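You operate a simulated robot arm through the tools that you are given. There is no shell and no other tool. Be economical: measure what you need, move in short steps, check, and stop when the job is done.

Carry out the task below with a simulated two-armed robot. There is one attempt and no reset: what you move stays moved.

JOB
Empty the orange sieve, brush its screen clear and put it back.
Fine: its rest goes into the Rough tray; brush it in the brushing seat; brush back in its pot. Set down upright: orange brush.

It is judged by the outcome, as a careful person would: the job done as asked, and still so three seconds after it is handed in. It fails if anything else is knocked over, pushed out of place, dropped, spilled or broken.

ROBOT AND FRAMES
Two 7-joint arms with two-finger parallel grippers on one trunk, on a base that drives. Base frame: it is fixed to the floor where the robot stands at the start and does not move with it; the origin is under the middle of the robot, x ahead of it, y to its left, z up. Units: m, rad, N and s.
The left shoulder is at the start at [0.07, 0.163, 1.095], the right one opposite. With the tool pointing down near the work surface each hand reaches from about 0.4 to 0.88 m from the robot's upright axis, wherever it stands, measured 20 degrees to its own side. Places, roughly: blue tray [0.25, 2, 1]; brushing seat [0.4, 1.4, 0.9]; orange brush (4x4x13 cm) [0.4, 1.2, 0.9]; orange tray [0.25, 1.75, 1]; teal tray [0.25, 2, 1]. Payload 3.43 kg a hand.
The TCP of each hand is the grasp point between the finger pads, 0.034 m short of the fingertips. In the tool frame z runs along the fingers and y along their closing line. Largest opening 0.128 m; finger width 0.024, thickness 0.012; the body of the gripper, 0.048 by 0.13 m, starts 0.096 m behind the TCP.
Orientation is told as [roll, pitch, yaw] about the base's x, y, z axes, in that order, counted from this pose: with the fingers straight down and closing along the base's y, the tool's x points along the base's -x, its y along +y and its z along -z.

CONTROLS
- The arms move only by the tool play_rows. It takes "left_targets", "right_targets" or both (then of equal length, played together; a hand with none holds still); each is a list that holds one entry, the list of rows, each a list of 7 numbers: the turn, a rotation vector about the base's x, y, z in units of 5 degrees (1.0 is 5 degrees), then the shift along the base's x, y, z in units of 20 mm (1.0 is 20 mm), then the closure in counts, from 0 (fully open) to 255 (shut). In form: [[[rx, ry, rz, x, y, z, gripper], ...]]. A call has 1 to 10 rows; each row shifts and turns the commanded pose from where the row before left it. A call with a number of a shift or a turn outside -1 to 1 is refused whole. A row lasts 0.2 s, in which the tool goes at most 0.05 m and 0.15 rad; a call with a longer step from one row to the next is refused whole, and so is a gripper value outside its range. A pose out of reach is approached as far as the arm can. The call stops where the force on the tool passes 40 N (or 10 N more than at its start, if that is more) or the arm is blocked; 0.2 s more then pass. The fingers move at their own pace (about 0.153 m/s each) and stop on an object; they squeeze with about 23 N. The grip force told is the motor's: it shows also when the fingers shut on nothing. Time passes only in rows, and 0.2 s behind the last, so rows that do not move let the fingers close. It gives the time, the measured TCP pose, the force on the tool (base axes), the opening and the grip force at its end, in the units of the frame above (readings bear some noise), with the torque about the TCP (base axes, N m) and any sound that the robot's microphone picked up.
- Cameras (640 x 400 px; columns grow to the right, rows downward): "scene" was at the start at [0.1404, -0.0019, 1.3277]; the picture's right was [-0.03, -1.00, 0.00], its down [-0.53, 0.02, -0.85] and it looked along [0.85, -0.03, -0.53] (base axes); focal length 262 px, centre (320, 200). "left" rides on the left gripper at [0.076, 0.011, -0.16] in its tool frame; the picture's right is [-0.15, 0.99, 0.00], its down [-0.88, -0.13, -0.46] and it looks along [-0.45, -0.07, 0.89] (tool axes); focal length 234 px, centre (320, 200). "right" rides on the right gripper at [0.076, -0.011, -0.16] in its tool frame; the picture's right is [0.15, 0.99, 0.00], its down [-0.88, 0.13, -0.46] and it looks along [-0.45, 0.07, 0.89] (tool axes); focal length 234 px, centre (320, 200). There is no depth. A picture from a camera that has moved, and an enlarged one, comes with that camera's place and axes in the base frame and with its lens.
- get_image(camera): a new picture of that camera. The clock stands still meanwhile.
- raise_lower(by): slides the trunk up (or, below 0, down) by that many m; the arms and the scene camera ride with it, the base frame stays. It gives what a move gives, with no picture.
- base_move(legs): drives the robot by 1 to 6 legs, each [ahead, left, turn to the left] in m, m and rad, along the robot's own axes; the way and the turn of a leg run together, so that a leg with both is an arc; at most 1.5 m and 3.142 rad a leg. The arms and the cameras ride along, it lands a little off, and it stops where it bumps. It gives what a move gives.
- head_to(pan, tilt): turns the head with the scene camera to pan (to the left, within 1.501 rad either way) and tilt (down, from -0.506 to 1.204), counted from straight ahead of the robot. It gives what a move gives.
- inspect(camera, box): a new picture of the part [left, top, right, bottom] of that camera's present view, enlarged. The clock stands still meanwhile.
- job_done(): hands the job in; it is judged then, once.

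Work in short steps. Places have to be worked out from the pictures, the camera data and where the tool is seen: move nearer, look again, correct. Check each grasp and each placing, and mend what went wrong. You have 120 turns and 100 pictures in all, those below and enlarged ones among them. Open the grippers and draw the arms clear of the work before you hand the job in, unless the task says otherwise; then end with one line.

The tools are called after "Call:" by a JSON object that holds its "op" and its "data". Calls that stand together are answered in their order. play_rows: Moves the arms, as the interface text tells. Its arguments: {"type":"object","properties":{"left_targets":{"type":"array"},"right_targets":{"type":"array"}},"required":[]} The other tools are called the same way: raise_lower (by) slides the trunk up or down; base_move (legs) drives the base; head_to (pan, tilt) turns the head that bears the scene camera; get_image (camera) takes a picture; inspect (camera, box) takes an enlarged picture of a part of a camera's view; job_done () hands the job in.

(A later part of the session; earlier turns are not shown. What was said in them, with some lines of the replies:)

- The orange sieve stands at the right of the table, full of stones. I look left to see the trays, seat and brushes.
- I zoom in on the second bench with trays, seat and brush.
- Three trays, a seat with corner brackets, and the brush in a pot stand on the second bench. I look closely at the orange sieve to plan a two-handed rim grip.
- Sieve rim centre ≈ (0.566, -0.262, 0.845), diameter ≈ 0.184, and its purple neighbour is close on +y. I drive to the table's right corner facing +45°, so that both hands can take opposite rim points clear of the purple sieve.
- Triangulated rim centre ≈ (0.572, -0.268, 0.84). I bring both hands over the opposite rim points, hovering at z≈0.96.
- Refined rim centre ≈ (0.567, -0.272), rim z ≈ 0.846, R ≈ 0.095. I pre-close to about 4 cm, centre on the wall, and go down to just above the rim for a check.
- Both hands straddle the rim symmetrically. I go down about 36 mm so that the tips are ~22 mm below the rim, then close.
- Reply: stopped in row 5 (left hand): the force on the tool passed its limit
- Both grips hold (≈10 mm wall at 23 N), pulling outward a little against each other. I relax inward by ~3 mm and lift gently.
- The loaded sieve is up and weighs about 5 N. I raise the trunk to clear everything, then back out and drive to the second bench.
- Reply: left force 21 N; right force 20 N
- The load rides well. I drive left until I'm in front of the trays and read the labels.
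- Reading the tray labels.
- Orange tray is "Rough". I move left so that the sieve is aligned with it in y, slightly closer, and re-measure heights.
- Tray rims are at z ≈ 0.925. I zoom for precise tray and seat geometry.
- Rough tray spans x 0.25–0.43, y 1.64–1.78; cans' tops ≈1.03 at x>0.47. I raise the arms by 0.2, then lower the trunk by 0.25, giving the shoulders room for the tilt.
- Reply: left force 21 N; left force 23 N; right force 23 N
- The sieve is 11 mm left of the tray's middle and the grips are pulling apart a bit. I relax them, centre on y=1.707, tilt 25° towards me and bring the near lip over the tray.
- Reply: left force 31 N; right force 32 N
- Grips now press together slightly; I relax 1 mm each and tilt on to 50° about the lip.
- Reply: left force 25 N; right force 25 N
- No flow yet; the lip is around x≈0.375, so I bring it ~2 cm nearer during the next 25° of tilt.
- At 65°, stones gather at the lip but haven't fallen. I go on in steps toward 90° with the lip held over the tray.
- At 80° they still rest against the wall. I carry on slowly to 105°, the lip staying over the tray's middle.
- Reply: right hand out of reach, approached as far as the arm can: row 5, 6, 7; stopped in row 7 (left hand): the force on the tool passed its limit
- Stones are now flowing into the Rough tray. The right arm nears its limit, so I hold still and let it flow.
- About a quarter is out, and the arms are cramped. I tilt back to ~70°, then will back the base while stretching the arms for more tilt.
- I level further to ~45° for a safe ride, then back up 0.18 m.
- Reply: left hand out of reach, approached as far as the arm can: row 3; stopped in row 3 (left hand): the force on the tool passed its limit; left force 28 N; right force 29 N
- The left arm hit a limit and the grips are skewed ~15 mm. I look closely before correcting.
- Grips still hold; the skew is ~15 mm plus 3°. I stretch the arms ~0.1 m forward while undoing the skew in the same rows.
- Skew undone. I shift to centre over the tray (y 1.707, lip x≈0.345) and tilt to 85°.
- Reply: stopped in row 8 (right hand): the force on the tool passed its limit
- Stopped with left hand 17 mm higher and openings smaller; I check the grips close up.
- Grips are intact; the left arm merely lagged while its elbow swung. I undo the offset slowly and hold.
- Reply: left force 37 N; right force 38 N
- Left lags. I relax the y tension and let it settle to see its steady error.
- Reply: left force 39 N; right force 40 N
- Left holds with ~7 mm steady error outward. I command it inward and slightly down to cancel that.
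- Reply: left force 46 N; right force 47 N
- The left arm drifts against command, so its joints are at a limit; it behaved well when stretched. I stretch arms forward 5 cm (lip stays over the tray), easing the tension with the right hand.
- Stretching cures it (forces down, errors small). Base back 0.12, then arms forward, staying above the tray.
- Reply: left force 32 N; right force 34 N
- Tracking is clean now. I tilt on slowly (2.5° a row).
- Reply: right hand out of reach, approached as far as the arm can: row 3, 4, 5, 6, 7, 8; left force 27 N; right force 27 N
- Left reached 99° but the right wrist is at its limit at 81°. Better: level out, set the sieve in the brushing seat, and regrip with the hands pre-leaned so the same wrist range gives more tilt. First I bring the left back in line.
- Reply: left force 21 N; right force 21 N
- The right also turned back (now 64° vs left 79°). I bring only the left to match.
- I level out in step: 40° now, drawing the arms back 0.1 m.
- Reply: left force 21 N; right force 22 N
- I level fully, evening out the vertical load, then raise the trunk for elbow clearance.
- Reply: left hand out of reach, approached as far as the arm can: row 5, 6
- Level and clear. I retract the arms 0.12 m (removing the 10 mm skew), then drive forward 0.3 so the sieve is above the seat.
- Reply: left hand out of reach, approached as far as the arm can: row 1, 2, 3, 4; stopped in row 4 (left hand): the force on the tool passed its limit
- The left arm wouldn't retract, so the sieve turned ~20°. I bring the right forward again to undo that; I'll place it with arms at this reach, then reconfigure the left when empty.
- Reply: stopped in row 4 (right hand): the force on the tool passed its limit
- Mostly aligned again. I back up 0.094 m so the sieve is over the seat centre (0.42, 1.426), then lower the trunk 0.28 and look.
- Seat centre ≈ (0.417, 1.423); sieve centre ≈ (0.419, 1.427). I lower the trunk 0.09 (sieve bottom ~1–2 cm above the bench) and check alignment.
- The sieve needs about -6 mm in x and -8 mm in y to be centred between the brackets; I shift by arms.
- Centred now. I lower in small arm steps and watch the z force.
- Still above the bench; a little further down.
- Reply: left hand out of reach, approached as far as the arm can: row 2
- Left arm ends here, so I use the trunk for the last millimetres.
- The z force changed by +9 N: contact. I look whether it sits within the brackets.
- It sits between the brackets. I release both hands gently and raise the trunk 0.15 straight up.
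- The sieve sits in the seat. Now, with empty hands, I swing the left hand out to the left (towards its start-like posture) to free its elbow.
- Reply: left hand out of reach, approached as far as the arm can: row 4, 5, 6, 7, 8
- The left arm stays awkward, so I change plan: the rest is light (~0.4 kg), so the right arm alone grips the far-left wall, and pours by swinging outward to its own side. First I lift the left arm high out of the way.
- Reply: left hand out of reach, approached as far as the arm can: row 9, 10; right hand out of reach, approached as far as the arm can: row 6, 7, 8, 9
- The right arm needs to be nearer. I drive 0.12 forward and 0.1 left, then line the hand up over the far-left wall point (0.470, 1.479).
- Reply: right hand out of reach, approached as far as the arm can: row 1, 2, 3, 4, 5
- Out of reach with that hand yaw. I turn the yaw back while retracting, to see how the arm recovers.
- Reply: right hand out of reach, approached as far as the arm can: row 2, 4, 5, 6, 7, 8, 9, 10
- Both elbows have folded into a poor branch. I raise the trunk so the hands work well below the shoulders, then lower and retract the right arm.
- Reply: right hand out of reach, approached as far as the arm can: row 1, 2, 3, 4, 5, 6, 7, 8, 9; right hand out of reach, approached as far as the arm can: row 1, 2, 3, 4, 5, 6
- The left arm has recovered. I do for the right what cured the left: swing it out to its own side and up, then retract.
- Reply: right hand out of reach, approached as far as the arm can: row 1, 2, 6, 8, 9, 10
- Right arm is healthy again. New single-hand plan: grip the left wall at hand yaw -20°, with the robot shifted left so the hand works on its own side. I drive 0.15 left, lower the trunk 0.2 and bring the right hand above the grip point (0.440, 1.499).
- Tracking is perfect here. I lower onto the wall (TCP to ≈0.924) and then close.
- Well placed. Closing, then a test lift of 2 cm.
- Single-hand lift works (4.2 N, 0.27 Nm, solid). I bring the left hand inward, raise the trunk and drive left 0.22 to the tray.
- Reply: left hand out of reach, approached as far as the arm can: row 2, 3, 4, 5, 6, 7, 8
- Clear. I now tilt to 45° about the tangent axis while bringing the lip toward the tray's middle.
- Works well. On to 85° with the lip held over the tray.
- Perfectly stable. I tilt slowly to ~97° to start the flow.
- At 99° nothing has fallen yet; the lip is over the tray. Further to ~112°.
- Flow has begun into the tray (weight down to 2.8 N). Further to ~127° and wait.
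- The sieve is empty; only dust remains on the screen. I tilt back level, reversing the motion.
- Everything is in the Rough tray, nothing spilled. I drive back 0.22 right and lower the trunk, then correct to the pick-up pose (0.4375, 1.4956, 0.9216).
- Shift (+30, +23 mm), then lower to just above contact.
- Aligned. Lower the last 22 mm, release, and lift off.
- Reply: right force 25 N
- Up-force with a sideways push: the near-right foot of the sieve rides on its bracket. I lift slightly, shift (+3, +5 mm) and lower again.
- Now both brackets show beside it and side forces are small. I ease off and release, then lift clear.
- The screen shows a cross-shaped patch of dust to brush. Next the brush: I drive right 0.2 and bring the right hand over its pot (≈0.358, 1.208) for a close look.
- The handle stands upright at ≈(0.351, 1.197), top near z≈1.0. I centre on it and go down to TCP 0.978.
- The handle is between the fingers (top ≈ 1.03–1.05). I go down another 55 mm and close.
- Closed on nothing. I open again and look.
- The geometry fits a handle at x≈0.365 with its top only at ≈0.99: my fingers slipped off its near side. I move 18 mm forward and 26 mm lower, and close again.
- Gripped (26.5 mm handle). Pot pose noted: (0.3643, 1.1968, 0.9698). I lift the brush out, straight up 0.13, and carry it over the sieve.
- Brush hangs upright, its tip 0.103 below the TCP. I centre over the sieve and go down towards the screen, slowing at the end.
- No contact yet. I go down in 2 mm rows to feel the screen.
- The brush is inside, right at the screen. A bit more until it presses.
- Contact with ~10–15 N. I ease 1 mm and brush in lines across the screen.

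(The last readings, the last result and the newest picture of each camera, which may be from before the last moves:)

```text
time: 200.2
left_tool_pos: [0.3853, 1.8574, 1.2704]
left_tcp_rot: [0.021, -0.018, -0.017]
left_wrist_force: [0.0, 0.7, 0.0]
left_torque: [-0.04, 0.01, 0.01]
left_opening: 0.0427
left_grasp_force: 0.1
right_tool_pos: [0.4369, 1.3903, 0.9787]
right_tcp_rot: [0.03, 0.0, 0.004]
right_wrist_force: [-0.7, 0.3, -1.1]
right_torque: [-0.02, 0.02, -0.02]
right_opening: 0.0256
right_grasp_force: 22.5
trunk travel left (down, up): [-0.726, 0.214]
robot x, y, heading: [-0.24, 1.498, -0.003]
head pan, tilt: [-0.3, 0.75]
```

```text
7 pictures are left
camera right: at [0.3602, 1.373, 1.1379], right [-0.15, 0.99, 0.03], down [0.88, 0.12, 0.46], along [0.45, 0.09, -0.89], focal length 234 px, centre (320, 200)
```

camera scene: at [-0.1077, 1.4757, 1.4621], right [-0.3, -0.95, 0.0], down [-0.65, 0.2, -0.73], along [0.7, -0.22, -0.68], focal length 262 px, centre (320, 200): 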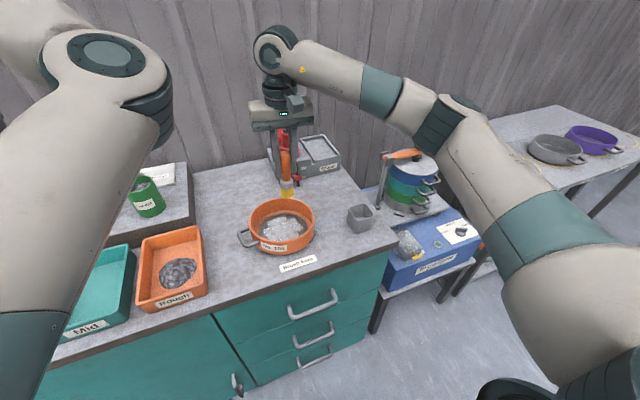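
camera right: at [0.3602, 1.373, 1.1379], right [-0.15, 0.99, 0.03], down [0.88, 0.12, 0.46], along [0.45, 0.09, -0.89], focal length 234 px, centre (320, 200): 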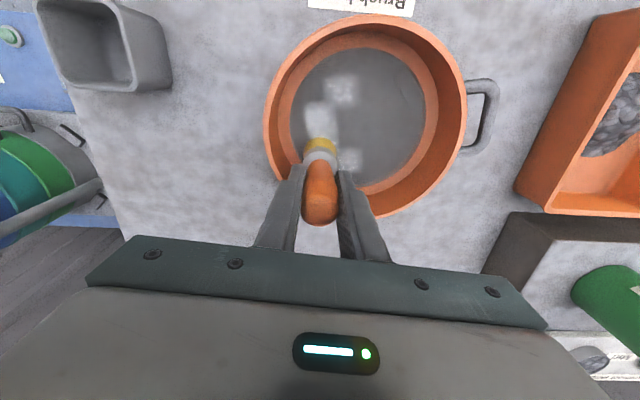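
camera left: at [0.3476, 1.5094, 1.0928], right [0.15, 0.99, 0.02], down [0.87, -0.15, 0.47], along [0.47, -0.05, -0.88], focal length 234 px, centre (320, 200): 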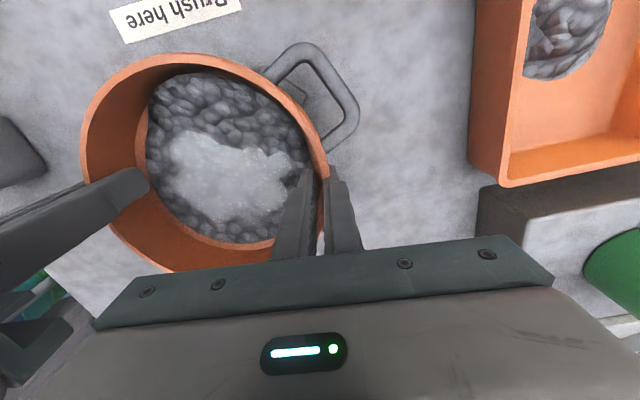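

Nearly clean: three small spots remain at the screen at about (0.365,1.403), (0.392,1.384), (0.435,1.425); the bristles run ~15 mm nearer than the TCP. I press 2 mm more and go over those.

Call:
{"op": "play_rows", "data": {"right_targets": [[[0, 0, 0, -0.85, -0.1, -0.1, 255], [0, 0, 0, -0.85, -0.1, 0, 255], [0, 0, 0, -0.85, 0, 0, 255], [0, 0, 0, -0.6, 0.5, 0, 255], [0, 0, 0, 0, 0.6, 0, 255], [0, 0, 0, 0.6, 0, 0, 255], [0, 0, 0, -0.7, -0.3, 0, 255], [0, 0, 0, 0.5, -1, 0, 255], [0, 0, 0, 0.9, 0, 0, 255], [0, 0, 0, 0.9, 0, 0, 255]]]}}

Call:
{"op": "play_rows", "data": {"right_targets": [[[0, 0, 0, 1, 0.6, 0, 255], [0, 0, 0, 0.6, 1, 0, 255], [0, 0, 0, 0, 0.8, 0, 255], [0, 0, 0, -0.7, 0, 0, 255], [0, 0, 0, 0, -0.6, 0, 255], [0, 0, 0, 1, 0, 0, 255], [0, 0, 0, 0, 0.6, 0, 255], [0, 0, 0, -1, -0.4, 0, 255], [0, 0, 0, 1, -0.8, 0, 255], [0, 0, 0, 0, -0.8, 0, 255]]]}}

Call:
{"op": "play_rows", "data": {"right_targets": [[[0, 0, 0, -1, -0.4, 0, 255], [0, 0, 0, -1, 0, 0, 255], [0, 0, 0, -0.5, 0.5, 0, 255], [0, 0, 0, 0, 0, 0.5, 255], [0, 0, 0, 0, 0, 1, 255], [0, 0, 0, 0, 0, 1, 255], [0, 0, 0, 0, 0, 1, 255], [0, 0, 0, 0, 0, 1, 255], [0, 0, 0, 0, 0, 1, 255], [0, 0, 0, 0, -1, 0.5, 255]]]}}

Call:
{"op": "inspect", "data": {"camera": "scene", "box": [220, 160, 400, 265]}}

```text
time: 202.4
left_tool_pos: [0.3859, 1.8589, 1.2712]
left_tcp_rot: [0.019, -0.017, -0.014]
left_wrist_force: [0.1, -0.1, -0.4]
left_torque: [0.0, 0.0, -0.03]
left_opening: 0.0423
left_grasp_force: 0.1
right_tool_pos: [0.4176, 1.3803, 0.9749]
right_tcp_rot: [0.03, 0.001, 0.003]
right_wrist_force: [-0.1, 0.9, -2.3]
right_torque: [-0.04, 0.02, -0.01]
right_opening: 0.026
right_grasp_force: 23.5
trunk travel left (down, up): [-0.726, 0.214]
robot x, y, heading: [-0.2429, 1.4993, -0.003]
head pan, tilt: [-0.3, 0.75]
```

```text
time: 204.6
left_tool_pos: [0.3845, 1.8572, 1.2719]
left_tcp_rot: [0.023, -0.017, -0.013]
left_wrist_force: [-0.7, -0.4, -0.1]
left_torque: [0.01, -0.02, 0.03]
left_opening: 0.0429
left_grasp_force: 0.1
right_tool_pos: [0.4555, 1.3888, 0.9757]
right_tcp_rot: [0.03, 0.0, 0.002]
right_wrist_force: [-0.5, 0.6, -1.8]
right_torque: [-0.01, -0.02, 0.02]
right_opening: 0.0257
right_grasp_force: 23.2
trunk travel left (down, up): [-0.726, 0.214]
robot x, y, heading: [-0.2381, 1.4963, -0.002]
head pan, tilt: [-0.3, 0.75]
```

```text
time: 206.8
left_tool_pos: [0.3842, 1.8569, 1.2718]
left_tcp_rot: [0.022, -0.017, -0.013]
left_wrist_force: [0.1, -0.3, 0.3]
left_torque: [0.06, -0.05, -0.02]
left_opening: 0.0428
left_grasp_force: 0.1
right_tool_pos: [0.4051, 1.3702, 1.0978]
right_tcp_rot: [0.031, -0.001, 0.002]
right_wrist_force: [0.0, -0.4, -1.3]
right_torque: [-0.02, -0.02, 0.0]
right_opening: 0.0257
right_grasp_force: 23.5
trunk travel left (down, up): [-0.726, 0.214]
robot x, y, heading: [-0.2381, 1.4982, -0.002]
head pan, tilt: [-0.3, 0.75]
```

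```text
3.56 times, centred on (310, 212) of scene
camera zoom: at [-0.1085, 1.4728, 1.4621], right [-0.3, -0.95, 0.0], down [-0.65, 0.2, -0.73], along [0.7, -0.22, -0.68], focal length 933 px, centre (356, 156)
```

zoom: 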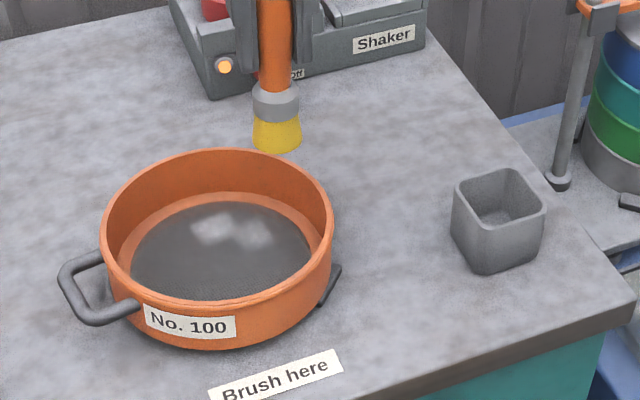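

Two faint spots remain on the far side, (0.444,1.432) and (0.422,1.394); the brush had lost contact (it slid up a little in the grip). I go back over the first spot and press down by feel.

Call:
{"op": "play_rows", "data": {"right_targets": [[[0, 0, 0, 1, 1, 0, 255], [0, 0, 0, 1, 1, 0, 255], [0, 0, 0, 0.1, 1, 0, 255], [0, 0, 0, 0, 0, -1, 255], [0, 0, 0, 0, 0, -1, 255], [0, 0, 0, 0, 0, -1, 255], [0, 0, 0, 0, 0, -1, 255], [0, 0, 0, 0, 0, -1, 255], [0, 0, 0, 0, 0, -1, 255], [0, 0, 0, 0, 0, -0.15, 255]]]}}

Call:
{"op": "play_rows", "data": {"right_targets": [[[0, 0, 0, 0, 0, -0.15, 255], [0, 0, 0, 0, 0, 0, 255]]]}}

Call:
{"op": "play_rows", "data": {"right_targets": [[[0, 0, 0, 0, 0, -0.12, 255], [0, 0, 0, 0, 0, 0, 255]]]}}

```text
time: 209.0
left_tool_pos: [0.3841, 1.8575, 1.2718]
left_tcp_rot: [0.022, -0.021, -0.015]
left_wrist_force: [-0.6, -0.4, -0.2]
left_torque: [0.01, -0.01, 0.0]
left_opening: 0.0424
left_grasp_force: 0.0
right_tool_pos: [0.4456, 1.4299, 0.9738]
right_tcp_rot: [0.029, -0.003, 0.0]
right_wrist_force: [2.9, -1.9, 8.5]
right_torque: [0.06, -0.03, 0.01]
right_opening: 0.0256
right_grasp_force: 22.8
trunk travel left (down, up): [-0.726, 0.214]
robot x, y, heading: [-0.2387, 1.4977, -0.005]
head pan, tilt: [-0.3, 0.75]
```

```text
time: 209.6
left_tool_pos: [0.3841, 1.8575, 1.2727]
left_tcp_rot: [0.021, -0.02, -0.015]
left_wrist_force: [-0.3, -0.1, -0.6]
left_torque: [-0.03, -0.02, 0.02]
left_opening: 0.0424
left_grasp_force: 0.1
right_tool_pos: [0.4445, 1.4314, 0.971]
right_tcp_rot: [0.03, -0.002, 0.002]
right_wrist_force: [2.6, -1.4, 17.2]
right_torque: [-0.01, 0.03, 0.02]
right_opening: 0.0263
right_grasp_force: 22.8
trunk travel left (down, up): [-0.726, 0.214]
robot x, y, heading: [-0.2411, 1.499, -0.003]
head pan, tilt: [-0.3, 0.75]
```

```text
time: 210.2
left_tool_pos: [0.3841, 1.8574, 1.2721]
left_tcp_rot: [0.019, -0.019, -0.014]
left_wrist_force: [0.1, -0.7, -0.1]
left_torque: [-0.01, -0.03, 0.01]
left_opening: 0.0426
left_grasp_force: 0.1
right_tool_pos: [0.4462, 1.4307, 0.9698]
right_tcp_rot: [0.029, -0.001, 0.001]
right_wrist_force: [2.9, -1.5, 17.6]
right_torque: [-0.01, 0.07, 0.0]
right_opening: 0.0257
right_grasp_force: 22.4
trunk travel left (down, up): [-0.726, 0.214]
robot x, y, heading: [-0.2365, 1.4976, -0.001]
head pan, tilt: [-0.3, 0.75]
```

Firm contact. Strokes over both spots.

Call:
{"op": "play_rows", "data": {"right_targets": [[[0, 0, 0, 0.5, 0, 0, 255], [0, 0, 0, -1, 0, 0, 255], [0, 0, 0, 0, 0.5, -0.05, 255], [0, 0, 0, 1, 0, 0, 255], [0, 0, 0, -0.5, -0.9, 0, 255], [0, 0, 0, -0.6, -0.8, 0, 255], [0, 0, 0, -0.5, -0.8, -0.05, 255], [0, 0, 0, 0.9, 0, 0, 255], [0, 0, 0, -1, -0.4, 0, 255], [0, 0, 0, -0.6, 0.5, 0, 255]]]}}

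Call:
{"op": "play_rows", "data": {"right_targets": [[[0, 0, 0, 0.8, 0.3, -0.05, 255], [0, 0, 0, 0.8, 0.2, 0, 255], [0, 0, 0, -0.9, -0.5, 0, 255], [0, 0, 0, 0.9, -0.2, 0, 255], [0, 0, 0, 0, 0.9, -0.05, 255], [0, 0, 0, 0.2, 1, 0, 255], [0, 0, 0, 0.3, 0.5, 0, 255], [0, 0, 0, -1, 0, 0, 255], [0, 0, 0, 0.5, -0.5, 0, 255], [0, 0, 0, 0, 0, 0.5, 255]]]}}

Call:
{"op": "play_rows", "data": {"right_targets": [[[0, 0, 0, 0, 0, 1, 255], [0, 0, 0, 0, 0, 1, 255], [0, 0, 0, 0, 0, 1, 255], [0, 0, 0, 0, 0, 1, 255], [0, 0, 0, 0, 0, 1, 255], [0, 0, 0, -0.5, -1, 0.8, 255], [0, 0, 0, -0.5, -1, 0, 255], [0, 0, 0, -0.5, -1, 0, 255], [0, 0, 0, -0.5, -1, 0, 255], [0, 0, 0, -0.5, -1, 0, 255]]]}}

Call:
{"op": "get_image", "data": {"camera": "scene"}}

```text
time: 212.4
left_tool_pos: [0.384, 1.8575, 1.2722]
left_tcp_rot: [0.02, -0.02, -0.015]
left_wrist_force: [0.8, 0.6, -0.1]
left_torque: [0.03, 0.0, -0.01]
left_opening: 0.0429
left_grasp_force: 0.1
right_tool_pos: [0.4107, 1.3929, 0.9671]
right_tcp_rot: [0.03, -0.003, 0.001]
right_wrist_force: [1.7, -2.9, 16.8]
right_torque: [0.08, -0.11, -0.01]
right_opening: 0.0257
right_grasp_force: 22.5
trunk travel left (down, up): [-0.726, 0.214]
robot x, y, heading: [-0.2388, 1.4981, -0.002]
head pan, tilt: [-0.3, 0.75]
```

```text
time: 214.6
left_tool_pos: [0.3855, 1.8569, 1.2716]
left_tcp_rot: [0.022, -0.017, -0.013]
left_wrist_force: [-0.8, -0.4, 1.0]
left_torque: [-0.02, -0.01, 0.01]
left_opening: 0.0424
left_grasp_force: 0.0
right_tool_pos: [0.4423, 1.4262, 0.9721]
right_tcp_rot: [0.027, 0.002, 0.002]
right_wrist_force: [0.3, -0.2, -1.7]
right_torque: [0.0, -0.01, -0.01]
right_opening: 0.0258
right_grasp_force: 23.0
trunk travel left (down, up): [-0.726, 0.214]
robot x, y, heading: [-0.2385, 1.4975, -0.007]
head pan, tilt: [-0.3, 0.75]
```

```text
time: 216.8
left_tool_pos: [0.3838, 1.8571, 1.2713]
left_tcp_rot: [0.023, -0.017, -0.014]
left_wrist_force: [-0.7, 0.6, -0.1]
left_torque: [-0.03, 0.0, -0.01]
left_opening: 0.0425
left_grasp_force: 0.1
right_tool_pos: [0.3923, 1.3283, 1.0908]
right_tcp_rot: [0.03, 0.0, 0.003]
right_wrist_force: [-0.1, -0.8, -1.5]
right_torque: [-0.02, -0.05, -0.01]
right_opening: 0.0258
right_grasp_force: 23.4
trunk travel left (down, up): [-0.726, 0.214]
robot x, y, heading: [-0.2397, 1.4963, -0.002]
head pan, tilt: [-0.3, 0.75]
```

```text
5 pictures are left
camera scene: at [-0.1084, 1.4734, 1.4621], right [-0.3, -0.95, 0.0], down [-0.65, 0.2, -0.73], along [0.7, -0.22, -0.68], focal length 262 px, centre (320, 200)
```

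scene: 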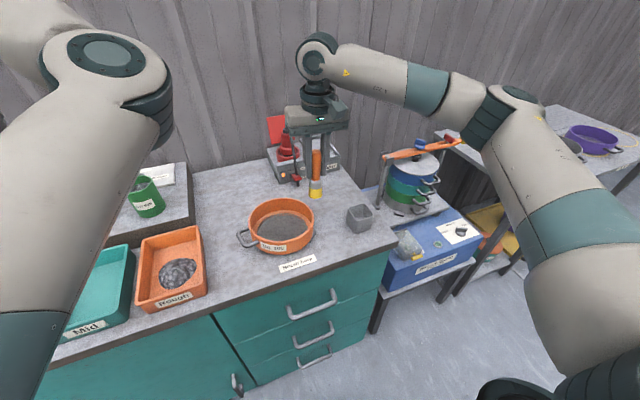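

The screen is clean. Now I return the brush: move over the pot pose and stop with the bristles just above its rim.

Call:
{"op": "play_rows", "data": {"right_targets": [[[0, 0, 0, -0.2, -0.94, 0, 255], [0, 0, 0, -0.2, -0.94, 0, 255], [0, 0, 0, -0.2, -0.94, 0, 255], [0, 0, 0, -0.2, -0.94, 0, 255], [0, 0, 0, -0.2, -0.94, 0, 255], [0, 0, 0, -0.2, -0.94, 0, 255], [0, 0, 0, -0.2, -0.94, 0, 255], [0, 0, 0, 0, 0, -1, 255], [0, 0, 0, 0, 0, -1, 255], [0, 0, 0, 0, 0, -1, 255]]]}}

Call:
{"op": "inspect", "data": {"camera": "scene", "box": [310, 145, 410, 245]}}

```text
time: 219.0
left_tool_pos: [0.3852, 1.8569, 1.2709]
left_tcp_rot: [0.021, -0.018, -0.016]
left_wrist_force: [0.4, 0.3, 0.3]
left_torque: [0.0, -0.01, 0.03]
left_opening: 0.0424
left_grasp_force: 0.1
right_tool_pos: [0.3636, 1.1953, 1.0292]
right_tcp_rot: [0.03, -0.001, 0.002]
right_wrist_force: [-0.4, 0.0, -1.3]
right_torque: [-0.03, -0.02, -0.01]
right_opening: 0.0259
right_grasp_force: 23.3
trunk travel left (down, up): [-0.726, 0.214]
robot x, y, heading: [-0.2386, 1.4995, 0.002]
head pan, tilt: [-0.3, 0.75]
```

```text
4.00 times, centred on (360, 195) of scene
camera zoom: at [-0.1079, 1.4739, 1.4621], right [-0.3, -0.95, 0.0], down [-0.65, 0.2, -0.73], along [0.7, -0.22, -0.68], focal length 1049 px, centre (160, 220)
```

zoom: 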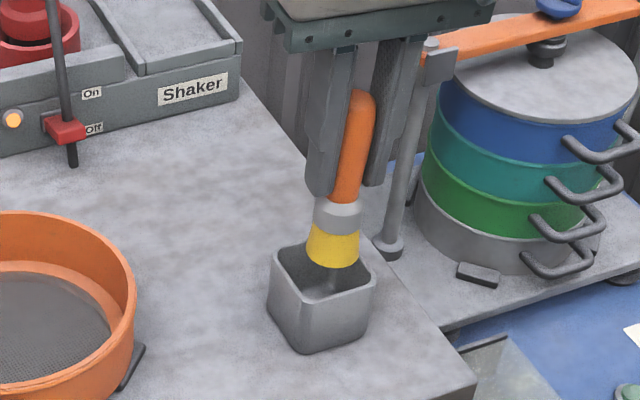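

The brush tip lines up with the pot within ~4 mm. I correct (+3,+3 mm) and lower into it.

Call:
{"op": "play_rows", "data": {"right_targets": [[[0, 0, 0, 0.15, 0.15, 0, 255], [0, 0, 0, 0, 0, -0.7, 255], [0, 0, 0, 0, 0, -0.7, 255], [0, 0, 0, 0, 0, -0.7, 255], [0, 0, 0, 0, 0, -0.6, 255], [0, 0, 0, 0, 0, -0.3, 255], [0, 0, 0, 0, 0, -0.3, 255], [0, 0, 0, 0, 0, 0, 255]]]}}

```text
time: 220.8
left_tool_pos: [0.3855, 1.8581, 1.2722]
left_tcp_rot: [0.022, -0.017, -0.014]
left_wrist_force: [0.6, 0.4, -0.4]
left_torque: [-0.03, -0.01, 0.0]
left_opening: 0.0427
left_grasp_force: 0.1
right_tool_pos: [0.3685, 1.1987, 0.9651]
right_tcp_rot: [0.03, 0.001, 0.002]
right_wrist_force: [-0.7, 0.4, -1.2]
right_torque: [0.04, 0.03, -0.01]
right_opening: 0.0259
right_grasp_force: 23.2
trunk travel left (down, up): [-0.726, 0.214]
robot x, y, heading: [-0.2386, 1.4989, -0.003]
head pan, tilt: [-0.3, 0.75]
```

No collision; a few millimetres more, then open.

Call:
{"op": "play_rows", "data": {"right_targets": [[[0, 0, 0, 0, 0, -0.2, 255], [0, 0, 0, 0, 0, 0, 255], [0, 0, 0, 0, 0, 0, 215], [0, 0, 0, 0, 0, 0, 180], [0, 0, 0, 0, 0, 0, 145], [0, 0, 0, 0, 0, 0, 145], [0, 0, 0, 0, 0, 0.5, 145], [0, 0, 0, 0, 0, 1, 145], [0, 0, 0, 0, 0, 1, 145], [0, 0, 0, 0, 0, 1, 145]]]}}

Call:
{"op": "play_rows", "data": {"right_targets": [[[0, 0, 0, 0, 0, 1, 145], [0, 0, 0, 0, 0, 1, 145], [0, 0, 0, 0, 0, 1, 145], [0, 0, 0, 0.5, 1, 0, 145], [0, 0, 0, 0.5, 1, 0, 145], [0, 0, 0, 0.5, 1, 0, 145]]]}}

Call:
{"op": "get_image", "data": {"camera": "scene"}}

```text
time: 223.0
left_tool_pos: [0.3843, 1.8595, 1.2713]
left_tcp_rot: [0.022, -0.019, -0.015]
left_wrist_force: [-0.5, -0.4, 0.4]
left_torque: [0.0, 0.03, 0.04]
left_opening: 0.0425
left_grasp_force: 0.0
right_tool_pos: [0.3677, 1.199, 1.0321]
right_tcp_rot: [0.03, 0.0, 0.001]
right_wrist_force: [0.7, 0.8, -0.5]
right_torque: [-0.02, -0.01, -0.05]
right_opening: 0.0552
right_grasp_force: 0.0
trunk travel left (down, up): [-0.726, 0.214]
robot x, y, heading: [-0.2393, 1.4955, -0.005]
head pan, tilt: [-0.3, 0.75]
```

```text
time: 224.4
left_tool_pos: [0.3852, 1.8581, 1.271]
left_tcp_rot: [0.021, -0.017, -0.015]
left_wrist_force: [0.1, 0.2, 0.7]
left_torque: [0.0, 0.0, 0.0]
left_opening: 0.0427
left_grasp_force: 0.1
right_tool_pos: [0.3982, 1.2586, 1.0897]
right_tcp_rot: [0.029, 0.0, 0.001]
right_wrist_force: [1.2, 0.5, 0.1]
right_torque: [0.02, -0.02, 0.01]
right_opening: 0.0551
right_grasp_force: 0.0
trunk travel left (down, up): [-0.726, 0.214]
robot x, y, heading: [-0.2378, 1.498, -0.002]
head pan, tilt: [-0.3, 0.75]
```

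```text
3 pictures are left
camera scene: at [-0.1079, 1.4753, 1.4621], right [-0.3, -0.95, 0.0], down [-0.65, 0.2, -0.73], along [0.7, -0.22, -0.68], focal length 262 px, centre (320, 200)
```

scene: 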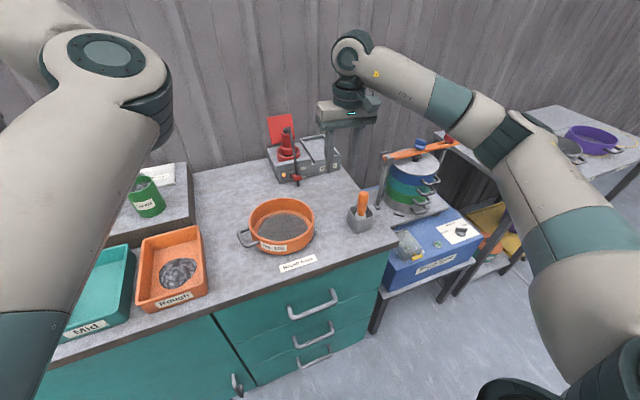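

The brush stands upright in its pot. Now the sieve: I drive 0.2 left, bring the right hand over the wall point at yaw -30° (≈(0.452, 1.495)) and go down.

Call:
{"op": "base_move", "data": {"legs": [[0, 0.2, 0.002]]}}

```text
time: 226.0
left_tool_pos: [0.3842, 2.0585, 1.2711]
left_tcp_rot: [0.022, -0.017, -0.01]
left_wrist_force: [-0.2, 0.2, -0.3]
left_torque: [0.01, 0.05, 0.0]
left_opening: 0.0426
left_grasp_force: 0.1
right_tool_pos: [0.3995, 1.4579, 1.0895]
right_tcp_rot: [0.029, -0.001, 0.005]
right_wrist_force: [0.9, -0.2, -0.2]
right_torque: [0.04, 0.0, 0.0]
right_opening: 0.0554
right_grasp_force: 0.0
trunk travel left (down, up): [-0.726, 0.214]
robot x, y, heading: [-0.2366, 1.6961, 0.001]
head pan, tilt: [-0.3, 0.75]
```

Call:
{"op": "play_rows", "data": {"right_targets": [[[0, 0, -1, 0.44, 0.305, 0, 170], [0, 0, -1, 0.44, 0.305, 0, 170], [0, 0, -1, 0.44, 0.305, 0, 170], [0, 0, -1, 0.44, 0.305, 0, 170], [0, 0, -1, 0.44, 0.305, 0, 170], [0, 0, -1, 0.44, 0.305, 0, 170], [0, 0, 0, 0, 0, -1, 170], [0, 0, 0, 0, 0, -1, 170], [0, 0, 0, 0, 0, -1, 170], [0, 0, 0, 0, 0, 0, 170]]]}}

Call:
{"op": "get_image", "data": {"camera": "right"}}

```text
time: 228.2
left_tool_pos: [0.3835, 2.0595, 1.2713]
left_tcp_rot: [0.022, -0.017, -0.011]
left_wrist_force: [-0.3, 0.0, 0.6]
left_torque: [0.02, 0.02, 0.04]
left_opening: 0.0427
left_grasp_force: 0.0
right_tool_pos: [0.4512, 1.4975, 1.0295]
right_tcp_rot: [0.031, 0.001, -0.518]
right_wrist_force: [-0.2, -0.5, -0.7]
right_torque: [0.0, 0.01, 0.0]
right_opening: 0.0425
right_grasp_force: 0.1
trunk travel left (down, up): [-0.726, 0.214]
robot x, y, heading: [-0.2357, 1.6972, 0.001]
head pan, tilt: [-0.3, 0.75]
```

```text
2 pictures are left
camera right: at [0.377, 1.5191, 1.188], right [0.36, 0.93, 0.03], down [0.82, -0.34, 0.46], along [0.44, -0.14, -0.89], focal length 234 px, centre (320, 200)
```

right: 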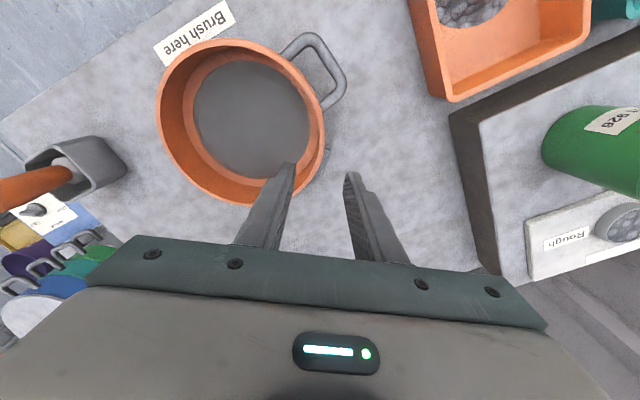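

The screen is spotless. The wall lies between the fingers; I shift 12 mm along it for a more radial grip, go down and close, then test-lift.

Call:
{"op": "play_rows", "data": {"right_targets": [[[0, 0, 0, -0.6, 0.2, 0, 170], [0, 0, 0, 0, 0, -0.9, 170], [0, 0, 0, 0, 0, -0.9, 170], [0, 0, 0, 0, 0, -0.9, 170], [0, 0, 0, 0, 0, -0.9, 170], [0, 0, 0, 0, 0, -0.9, 170], [0, 0, 0, 0, 0, -0.85, 170], [0, 0, 0, 0, 0, 0, 170]]]}}

Call:
{"op": "play_rows", "data": {"right_targets": [[[0, 0, 0, 0, 0, 0, 200], [0, 0, 0, 0, 0, 0, 230], [0, 0, 0, 0, 0, 0, 255], [0, 0, 0, 0, 0, 0, 255], [0, 0, 0, 0, 0, 0, 255], [0, 0, 0, 0, 0, 0, 255]]]}}

```text
time: 230.0
left_tool_pos: [0.3831, 2.0591, 1.2712]
left_tcp_rot: [0.021, -0.018, -0.011]
left_wrist_force: [0.5, 0.5, 0.2]
left_torque: [-0.02, -0.02, 0.0]
left_opening: 0.0423
left_grasp_force: 0.0
right_tool_pos: [0.4396, 1.5026, 0.9223]
right_tcp_rot: [0.03, 0.001, -0.518]
right_wrist_force: [1.3, -1.0, 0.3]
right_torque: [-0.04, -0.02, 0.05]
right_opening: 0.0428
right_grasp_force: 0.1
trunk travel left (down, up): [-0.726, 0.214]
robot x, y, heading: [-0.2349, 1.6992, 0.0]
head pan, tilt: [-0.3, 0.75]
```

```text
time: 231.4
left_tool_pos: [0.3833, 2.0586, 1.2713]
left_tcp_rot: [0.022, -0.019, -0.011]
left_wrist_force: [0.6, 0.2, 0.5]
left_torque: [0.02, -0.03, 0.02]
left_opening: 0.0427
left_grasp_force: 0.0
right_tool_pos: [0.4401, 1.502, 0.9232]
right_tcp_rot: [0.028, -0.003, -0.518]
right_wrist_force: [3.9, 1.4, 7.4]
right_torque: [-0.17, 0.64, 0.02]
right_opening: 0.0044
right_grasp_force: 22.9
trunk travel left (down, up): [-0.726, 0.214]
robot x, y, heading: [-0.2371, 1.6985, -0.002]
head pan, tilt: [-0.3, 0.75]
```

Good grip. I lift, raise the trunk and arm, back away and drive to the right end of the first table.

Call:
{"op": "play_rows", "data": {"right_targets": [[[0, 0, 0, 0, 0, 0.4, 255], [0, 0, 0, 0, 0, 0.6, 255], [0, 0, 0, 0, 0, 1, 255], [0, 0, 0, 0, 0, 1, 255], [0, 0, 0, 0, 0, 1, 255], [0, 0, 0, 0, 0, 1, 255], [0, 0, 0, 0, 0, 0, 255]]]}}

Call:
{"op": "raise_lower", "data": {"by": 0.2}}

Call:
{"op": "base_move", "data": {"legs": [[-0.26, 0, 0], [0, -1.4, 0], [0, -1.39, 0], [0, 0, 0.8]]}}

```text
time: 233.0
left_tool_pos: [0.3838, 2.059, 1.2713]
left_tcp_rot: [0.021, -0.017, -0.012]
left_wrist_force: [0.6, -0.6, -0.3]
left_torque: [-0.02, -0.01, -0.01]
left_opening: 0.0426
left_grasp_force: 0.1
right_tool_pos: [0.44, 1.4996, 1.0212]
right_tcp_rot: [0.03, -0.001, -0.518]
right_wrist_force: [0.3, -1.1, -2.0]
right_torque: [0.18, -0.15, 0.03]
right_opening: 0.0045
right_grasp_force: 23.1
trunk travel left (down, up): [-0.726, 0.214]
robot x, y, heading: [-0.242, 1.6973, 0.0]
head pan, tilt: [-0.3, 0.75]
```

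```text
time: 235.1
left_tool_pos: [0.3845, 2.0583, 1.4717]
left_tcp_rot: [0.022, -0.017, -0.011]
left_wrist_force: [0.9, -0.3, -0.2]
left_torque: [-0.01, 0.0, 0.02]
left_opening: 0.0424
left_grasp_force: 0.1
right_tool_pos: [0.44, 1.4998, 1.2224]
right_tcp_rot: [0.029, 0.0, -0.518]
right_wrist_force: [-0.5, -0.6, -3.1]
right_torque: [0.21, -0.15, 0.02]
right_opening: 0.0045
right_grasp_force: 23.2
trunk travel left (down, up): [-0.926, 0.014]
robot x, y, heading: [-0.2374, 1.6959, 0.0]
head pan, tilt: [-0.3, 0.75]
```

```text
time: 252.2
left_tool_pos: [-0.3198, -0.3954, 1.4723]
left_tcp_rot: [0.023, -0.018, 0.803]
left_wrist_force: [0.0, -0.9, -0.3]
left_torque: [0.06, -0.01, 0.01]
left_opening: 0.0426
left_grasp_force: 0.1
right_tool_pos: [0.1244, -0.7372, 1.2222]
right_tcp_rot: [0.03, -0.001, 0.295]
right_wrist_force: [0.0, 0.6, -3.0]
right_torque: [0.29, 0.08, 0.01]
right_opening: 0.0046
right_grasp_force: 22.7
trunk travel left (down, up): [-0.926, 0.014]
robot x, y, heading: [-0.4893, -1.0901, 0.814]
head pan, tilt: [-0.3, 0.75]
```

Riding well. I drive forward 0.695 to the table, then turn the hand so that the handle will point toward -x as at first, and move over the ring.

Call:
{"op": "base_move", "data": {"legs": [[0.695, 0, -0.01]]}}

Call:
{"op": "head_to", "data": {"pan": 0.0, "tilt": 0.8}}

```text
time: 256.1
left_tool_pos: [0.1791, 0.1097, 1.4713]
left_tcp_rot: [0.02, -0.018, 0.784]
left_wrist_force: [-0.4, -0.7, -0.6]
left_torque: [-0.01, -0.02, 0.01]
left_opening: 0.0425
left_grasp_force: 0.0
right_tool_pos: [0.6177, -0.2432, 1.2228]
right_tcp_rot: [0.028, -0.002, 0.278]
right_wrist_force: [-0.7, -0.3, -2.6]
right_torque: [0.22, 0.02, -0.04]
right_opening: 0.0044
right_grasp_force: 23.3
trunk travel left (down, up): [-0.926, 0.014]
robot x, y, heading: [0.0017, -0.5845, 0.795]
head pan, tilt: [-0.3, 0.75]
```

```text
time: 256.9
left_tool_pos: [0.1803, 0.1105, 1.4718]
left_tcp_rot: [0.021, -0.018, 0.784]
left_wrist_force: [0.1, 0.1, 0.2]
left_torque: [-0.04, -0.03, -0.01]
left_opening: 0.0426
left_grasp_force: 0.0
right_tool_pos: [0.6196, -0.2416, 1.222]
right_tcp_rot: [0.027, 0.001, 0.274]
right_wrist_force: [0.0, 0.3, -3.1]
right_torque: [0.22, 0.03, 0.04]
right_opening: 0.0044
right_grasp_force: 22.9
trunk travel left (down, up): [-0.926, 0.014]
robot x, y, heading: [0.0028, -0.5841, 0.797]
head pan, tilt: [0.0, 0.799]
```

Call:
{"op": "play_rows", "data": {"right_targets": [[[0, 0, 0.983, -0.954, 0.22, 0, 255], [0, 0, 0.983, -0.954, 0.22, 0, 255], [0, 0, 0.983, -0.954, 0.22, 0, 255], [0, 0, 0.983, -0.954, 0.22, 0, 255], [0, 0, 0.983, -0.954, 0.22, 0, 255], [0, 0, 0.983, -0.954, 0.22, 0, 255], [0, 0, 0, 0, 0, 0, 255]]]}}

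Call:
{"op": "raise_lower", "data": {"by": -0.3}}

```text
time: 258.5
left_tool_pos: [0.1803, 0.1107, 1.4719]
left_tcp_rot: [0.02, -0.016, 0.783]
left_wrist_force: [0.2, -0.2, -0.4]
left_torque: [0.03, 0.03, -0.02]
left_opening: 0.0428
left_grasp_force: 0.1
right_tool_pos: [0.5042, -0.2146, 1.223]
right_tcp_rot: [0.03, 0.002, 0.791]
right_wrist_force: [-0.7, 0.2, -2.8]
right_torque: [0.17, 0.17, 0.01]
right_opening: 0.0045
right_grasp_force: 23.4
trunk travel left (down, up): [-0.926, 0.014]
robot x, y, heading: [-0.0004, -0.5869, 0.798]
head pan, tilt: [0.0, 0.799]
```

```text
time: 261.5
left_tool_pos: [0.1796, 0.1109, 1.1717]
left_tcp_rot: [0.018, -0.017, 0.783]
left_wrist_force: [-0.6, -0.4, -0.7]
left_torque: [0.01, 0.0, 0.01]
left_opening: 0.0426
left_grasp_force: 0.0
right_tool_pos: [0.5029, -0.2155, 0.9217]
right_tcp_rot: [0.029, 0.0, 0.791]
right_wrist_force: [0.2, 0.3, -2.8]
right_torque: [0.2, 0.12, 0.02]
right_opening: 0.0045
right_grasp_force: 22.6
trunk travel left (down, up): [-0.626, 0.314]
robot x, y, heading: [0.0035, -0.5847, 0.793]
head pan, tilt: [0.0, 0.799]
```

I lower to ~3 cm above the table and check against the yellow ring with one of the two pictures left.

Call:
{"op": "play_rows", "data": {"right_targets": [[[0, 0, 0, 0, 0, -1, 255], [0, 0, 0, 0, 0, -1, 255], [0, 0, 0, 0, 0, -0.7, 255], [0, 0, 0, 0, 0, 0, 255]]]}}

Call:
{"op": "inspect", "data": {"camera": "scene", "box": [200, 40, 480, 240]}}

```text
time: 262.5
left_tool_pos: [0.1807, 0.1102, 1.172]
left_tcp_rot: [0.021, -0.016, 0.783]
left_wrist_force: [0.4, -1.1, -1.0]
left_torque: [0.02, 0.0, 0.0]
left_opening: 0.0427
left_grasp_force: 0.0
right_tool_pos: [0.504, -0.2159, 0.868]
right_tcp_rot: [0.03, 0.001, 0.79]
right_wrist_force: [-0.5, 0.6, -2.0]
right_torque: [0.21, 0.12, -0.01]
right_opening: 0.0045
right_grasp_force: 22.4
trunk travel left (down, up): [-0.626, 0.314]
robot x, y, heading: [0.0016, -0.5831, 0.799]
head pan, tilt: [0.0, 0.799]
```

```text
2.00 times, centred on (340, 140) of scene
camera zoom: at [0.0946, -0.4913, 1.3581], right [0.71, -0.7, 0.0], down [-0.5, -0.51, -0.7], along [0.49, 0.5, -0.72], focal length 525 px, centre (280, 320)
```

zoom: 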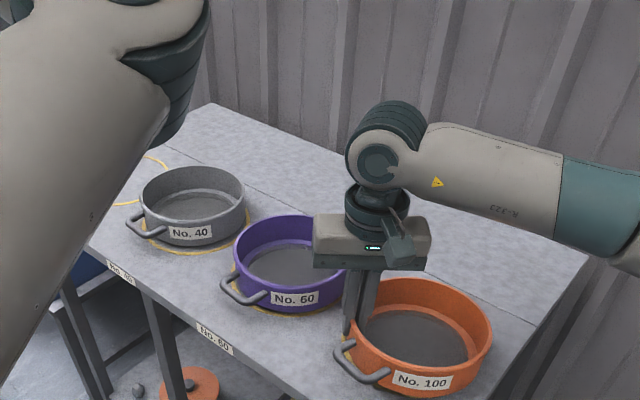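

Orientation matches the others. Torque and picture both put the sieve's centre ≈(0.558, -0.284), so I shift (+6, +9 mm) and lower until it touches.

Call:
{"op": "play_rows", "data": {"right_targets": [[[0, 0, 0, 0.3, 0.45, 0, 255], [0, 0, 0, 0, 0, -0.5, 255], [0, 0, 0, 0, 0, -0.4, 255], [0, 0, 0, 0, 0, -0.2, 255], [0, 0, 0, 0, 0, 0, 255]]]}}

Call:
{"op": "play_rows", "data": {"right_targets": [[[0, 0, 0, 0, 0, -0.2, 255], [0, 0, 0, 0, 0, 0, 255]]]}}

```text
time: 263.5
left_tool_pos: [0.1782, 0.1101, 1.1718]
left_tcp_rot: [0.021, -0.019, 0.78]
left_wrist_force: [0.0, 1.3, -0.4]
left_torque: [-0.04, 0.06, 0.01]
left_opening: 0.0427
left_grasp_force: 0.1
right_tool_pos: [0.5074, -0.2051, 0.854]
right_tcp_rot: [0.033, -0.007, 0.789]
right_wrist_force: [-6.7, -6.0, 22.9]
right_torque: [-0.84, -0.41, -0.33]
right_opening: 0.0057
right_grasp_force: 22.9
trunk travel left (down, up): [-0.626, 0.314]
robot x, y, heading: [0.0017, -0.5874, 0.79]
head pan, tilt: [0.0, 0.799]
stopped in row 5 (right hand): the force on the tool passed its limit (the readings are from after the stop); the commanded pose is now the measured one
```

```text
time: 264.1
left_tool_pos: [0.179, 0.1108, 1.1715]
left_tcp_rot: [0.019, -0.02, 0.784]
left_wrist_force: [-0.4, -1.0, 0.3]
left_torque: [0.0, -0.03, -0.03]
left_opening: 0.0427
left_grasp_force: 0.0
right_tool_pos: [0.5075, -0.2041, 0.8472]
right_tcp_rot: [0.033, -0.008, 0.792]
right_wrist_force: [-1.6, 3.8, 17.7]
right_torque: [-0.94, -0.5, -0.04]
right_opening: 0.0058
right_grasp_force: 22.8
trunk travel left (down, up): [-0.626, 0.314]
robot x, y, heading: [0.0049, -0.5886, 0.793]
head pan, tilt: [0.0, 0.799]
```

Touching down (18 N). I ease off, open and lift clear.

Call:
{"op": "play_rows", "data": {"right_targets": [[[0, 0, 0, 0, 0, 0.05, 255], [0, 0, 0, 0, 0, 0, 225], [0, 0, 0, 0, 0, 0, 195], [0, 0, 0, 0, 0, 0, 175], [0, 0, 0, 0, 0, 0, 175], [0, 0, 0, 0, 0, 1, 175], [0, 0, 0, 0, 0, 1, 175], [0, 0, 0, 0, 0, 1, 175], [0, 0, 0, 0, 0, 1, 175], [0, 0, 0, 0, 0, 1, 175]]]}}

Call:
{"op": "raise_lower", "data": {"by": 0.25}}

Call:
{"op": "inspect", "data": {"camera": "scene", "box": [220, 120, 460, 270]}}

```text
time: 266.3
left_tool_pos: [0.1794, 0.1122, 1.1716]
left_tcp_rot: [0.022, -0.018, 0.783]
left_wrist_force: [0.5, -0.3, 0.8]
left_torque: [-0.04, -0.02, 0.0]
left_opening: 0.0426
left_grasp_force: 0.1
right_tool_pos: [0.5107, -0.2049, 0.9467]
right_tcp_rot: [0.032, -0.007, 0.792]
right_wrist_force: [-0.4, -0.3, 0.3]
right_torque: [-0.01, -0.02, 0.03]
right_opening: 0.0399
right_grasp_force: 0.0
trunk travel left (down, up): [-0.626, 0.314]
robot x, y, heading: [0.0022, -0.5842, 0.795]
head pan, tilt: [0.0, 0.799]
```

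```text
time: 268.9
left_tool_pos: [0.1808, 0.1118, 1.4215]
left_tcp_rot: [0.021, -0.018, 0.784]
left_wrist_force: [0.3, 0.0, 0.2]
left_torque: [0.01, -0.04, 0.0]
left_opening: 0.0428
left_grasp_force: 0.0
right_tool_pos: [0.5097, -0.2046, 1.1945]
right_tcp_rot: [0.032, -0.003, 0.791]
right_wrist_force: [1.2, -0.9, 0.1]
right_torque: [0.03, 0.0, 0.0]
right_opening: 0.04
right_grasp_force: 0.0
trunk travel left (down, up): [-0.876, 0.064]
robot x, y, heading: [0.0031, -0.5837, 0.794]
head pan, tilt: [0.0, 0.799]
```

```text
2.67 times, centred on (340, 195) of scene
camera zoom: at [0.0945, -0.4913, 1.6081], right [0.71, -0.7, 0.0], down [-0.5, -0.51, -0.7], along [0.49, 0.5, -0.72], focal length 700 px, centre (267, 213)
```

zoom: 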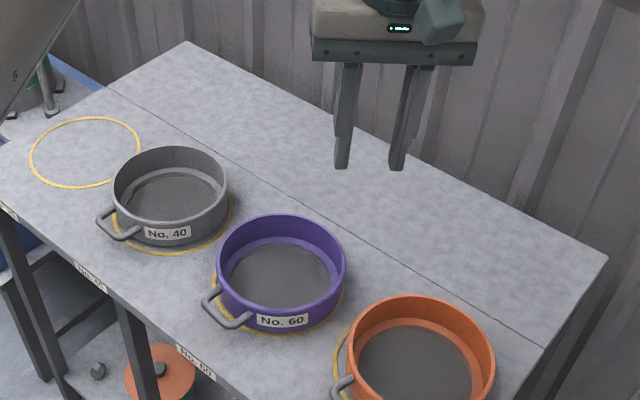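

The sieve stands in its ring at the No. 100 place, within about a centimetre. I open both grippers fully and back the robot away.

Call:
{"op": "play_rows", "data": {"left_targets": [[[0, 0, 0, 0, 0, 0, 60], [0, 0, 0, 0, 0, 0, 0], [0, 0, 0, 0, 0, 0, 0], [0, 0, 0, 0, 0, 0, 0]]], "right_targets": [[[0, 0, 0, 0, 0, 0, 60], [0, 0, 0, 0, 0, 0, 0], [0, 0, 0, 0, 0, 0, 0], [0, 0, 0, 0, 0, 0, 0]]]}}

Call:
{"op": "base_move", "data": {"legs": [[-0.45, 0, 0]]}}

```text
time: 269.9
left_tool_pos: [0.1802, 0.1105, 1.421]
left_tcp_rot: [0.02, -0.019, 0.785]
left_wrist_force: [-0.1, 0.4, -0.4]
left_torque: [0.03, 0.01, -0.01]
left_opening: 0.1278
left_grasp_force: 0.0
right_tool_pos: [0.5103, -0.2043, 1.1944]
right_tcp_rot: [0.033, -0.004, 0.79]
right_wrist_force: [-0.5, -0.4, -0.2]
right_torque: [-0.01, 0.02, 0.02]
right_opening: 0.1281
right_grasp_force: 0.0
trunk travel left (down, up): [-0.876, 0.064]
robot x, y, heading: [0.0059, -0.5841, 0.795]
head pan, tilt: [0.0, 0.799]
```

```text
time: 272.6
left_tool_pos: [-0.1398, -0.2114, 1.4208]
left_tcp_rot: [0.021, -0.017, 0.791]
left_wrist_force: [0.5, 0.0, -0.1]
left_torque: [-0.02, 0.03, 0.01]
left_opening: 0.1282
left_grasp_force: 0.1
right_tool_pos: [0.1933, -0.5241, 1.195]
right_tcp_rot: [0.031, -0.006, 0.802]
right_wrist_force: [-0.5, -0.8, -0.5]
right_torque: [-0.01, 0.01, 0.0]
right_opening: 0.128
right_grasp_force: 0.1
trunk travel left (down, up): [-0.876, 0.064]
robot x, y, heading: [-0.315, -0.9115, 0.804]
head pan, tilt: [0.0, 0.799]
```

All steps are done and the arms are clear; I hand in.

Call:
{"op": "job_done", "data": {}}

```text
The job is handed in.
```

The orange sieve's rest is in the Rough tray, its screen is brushed clear, the orange brush stands upright in its pot, and the sieve is back at its No. 100 place, possibly up to about 1 cm off the centre of its ring.
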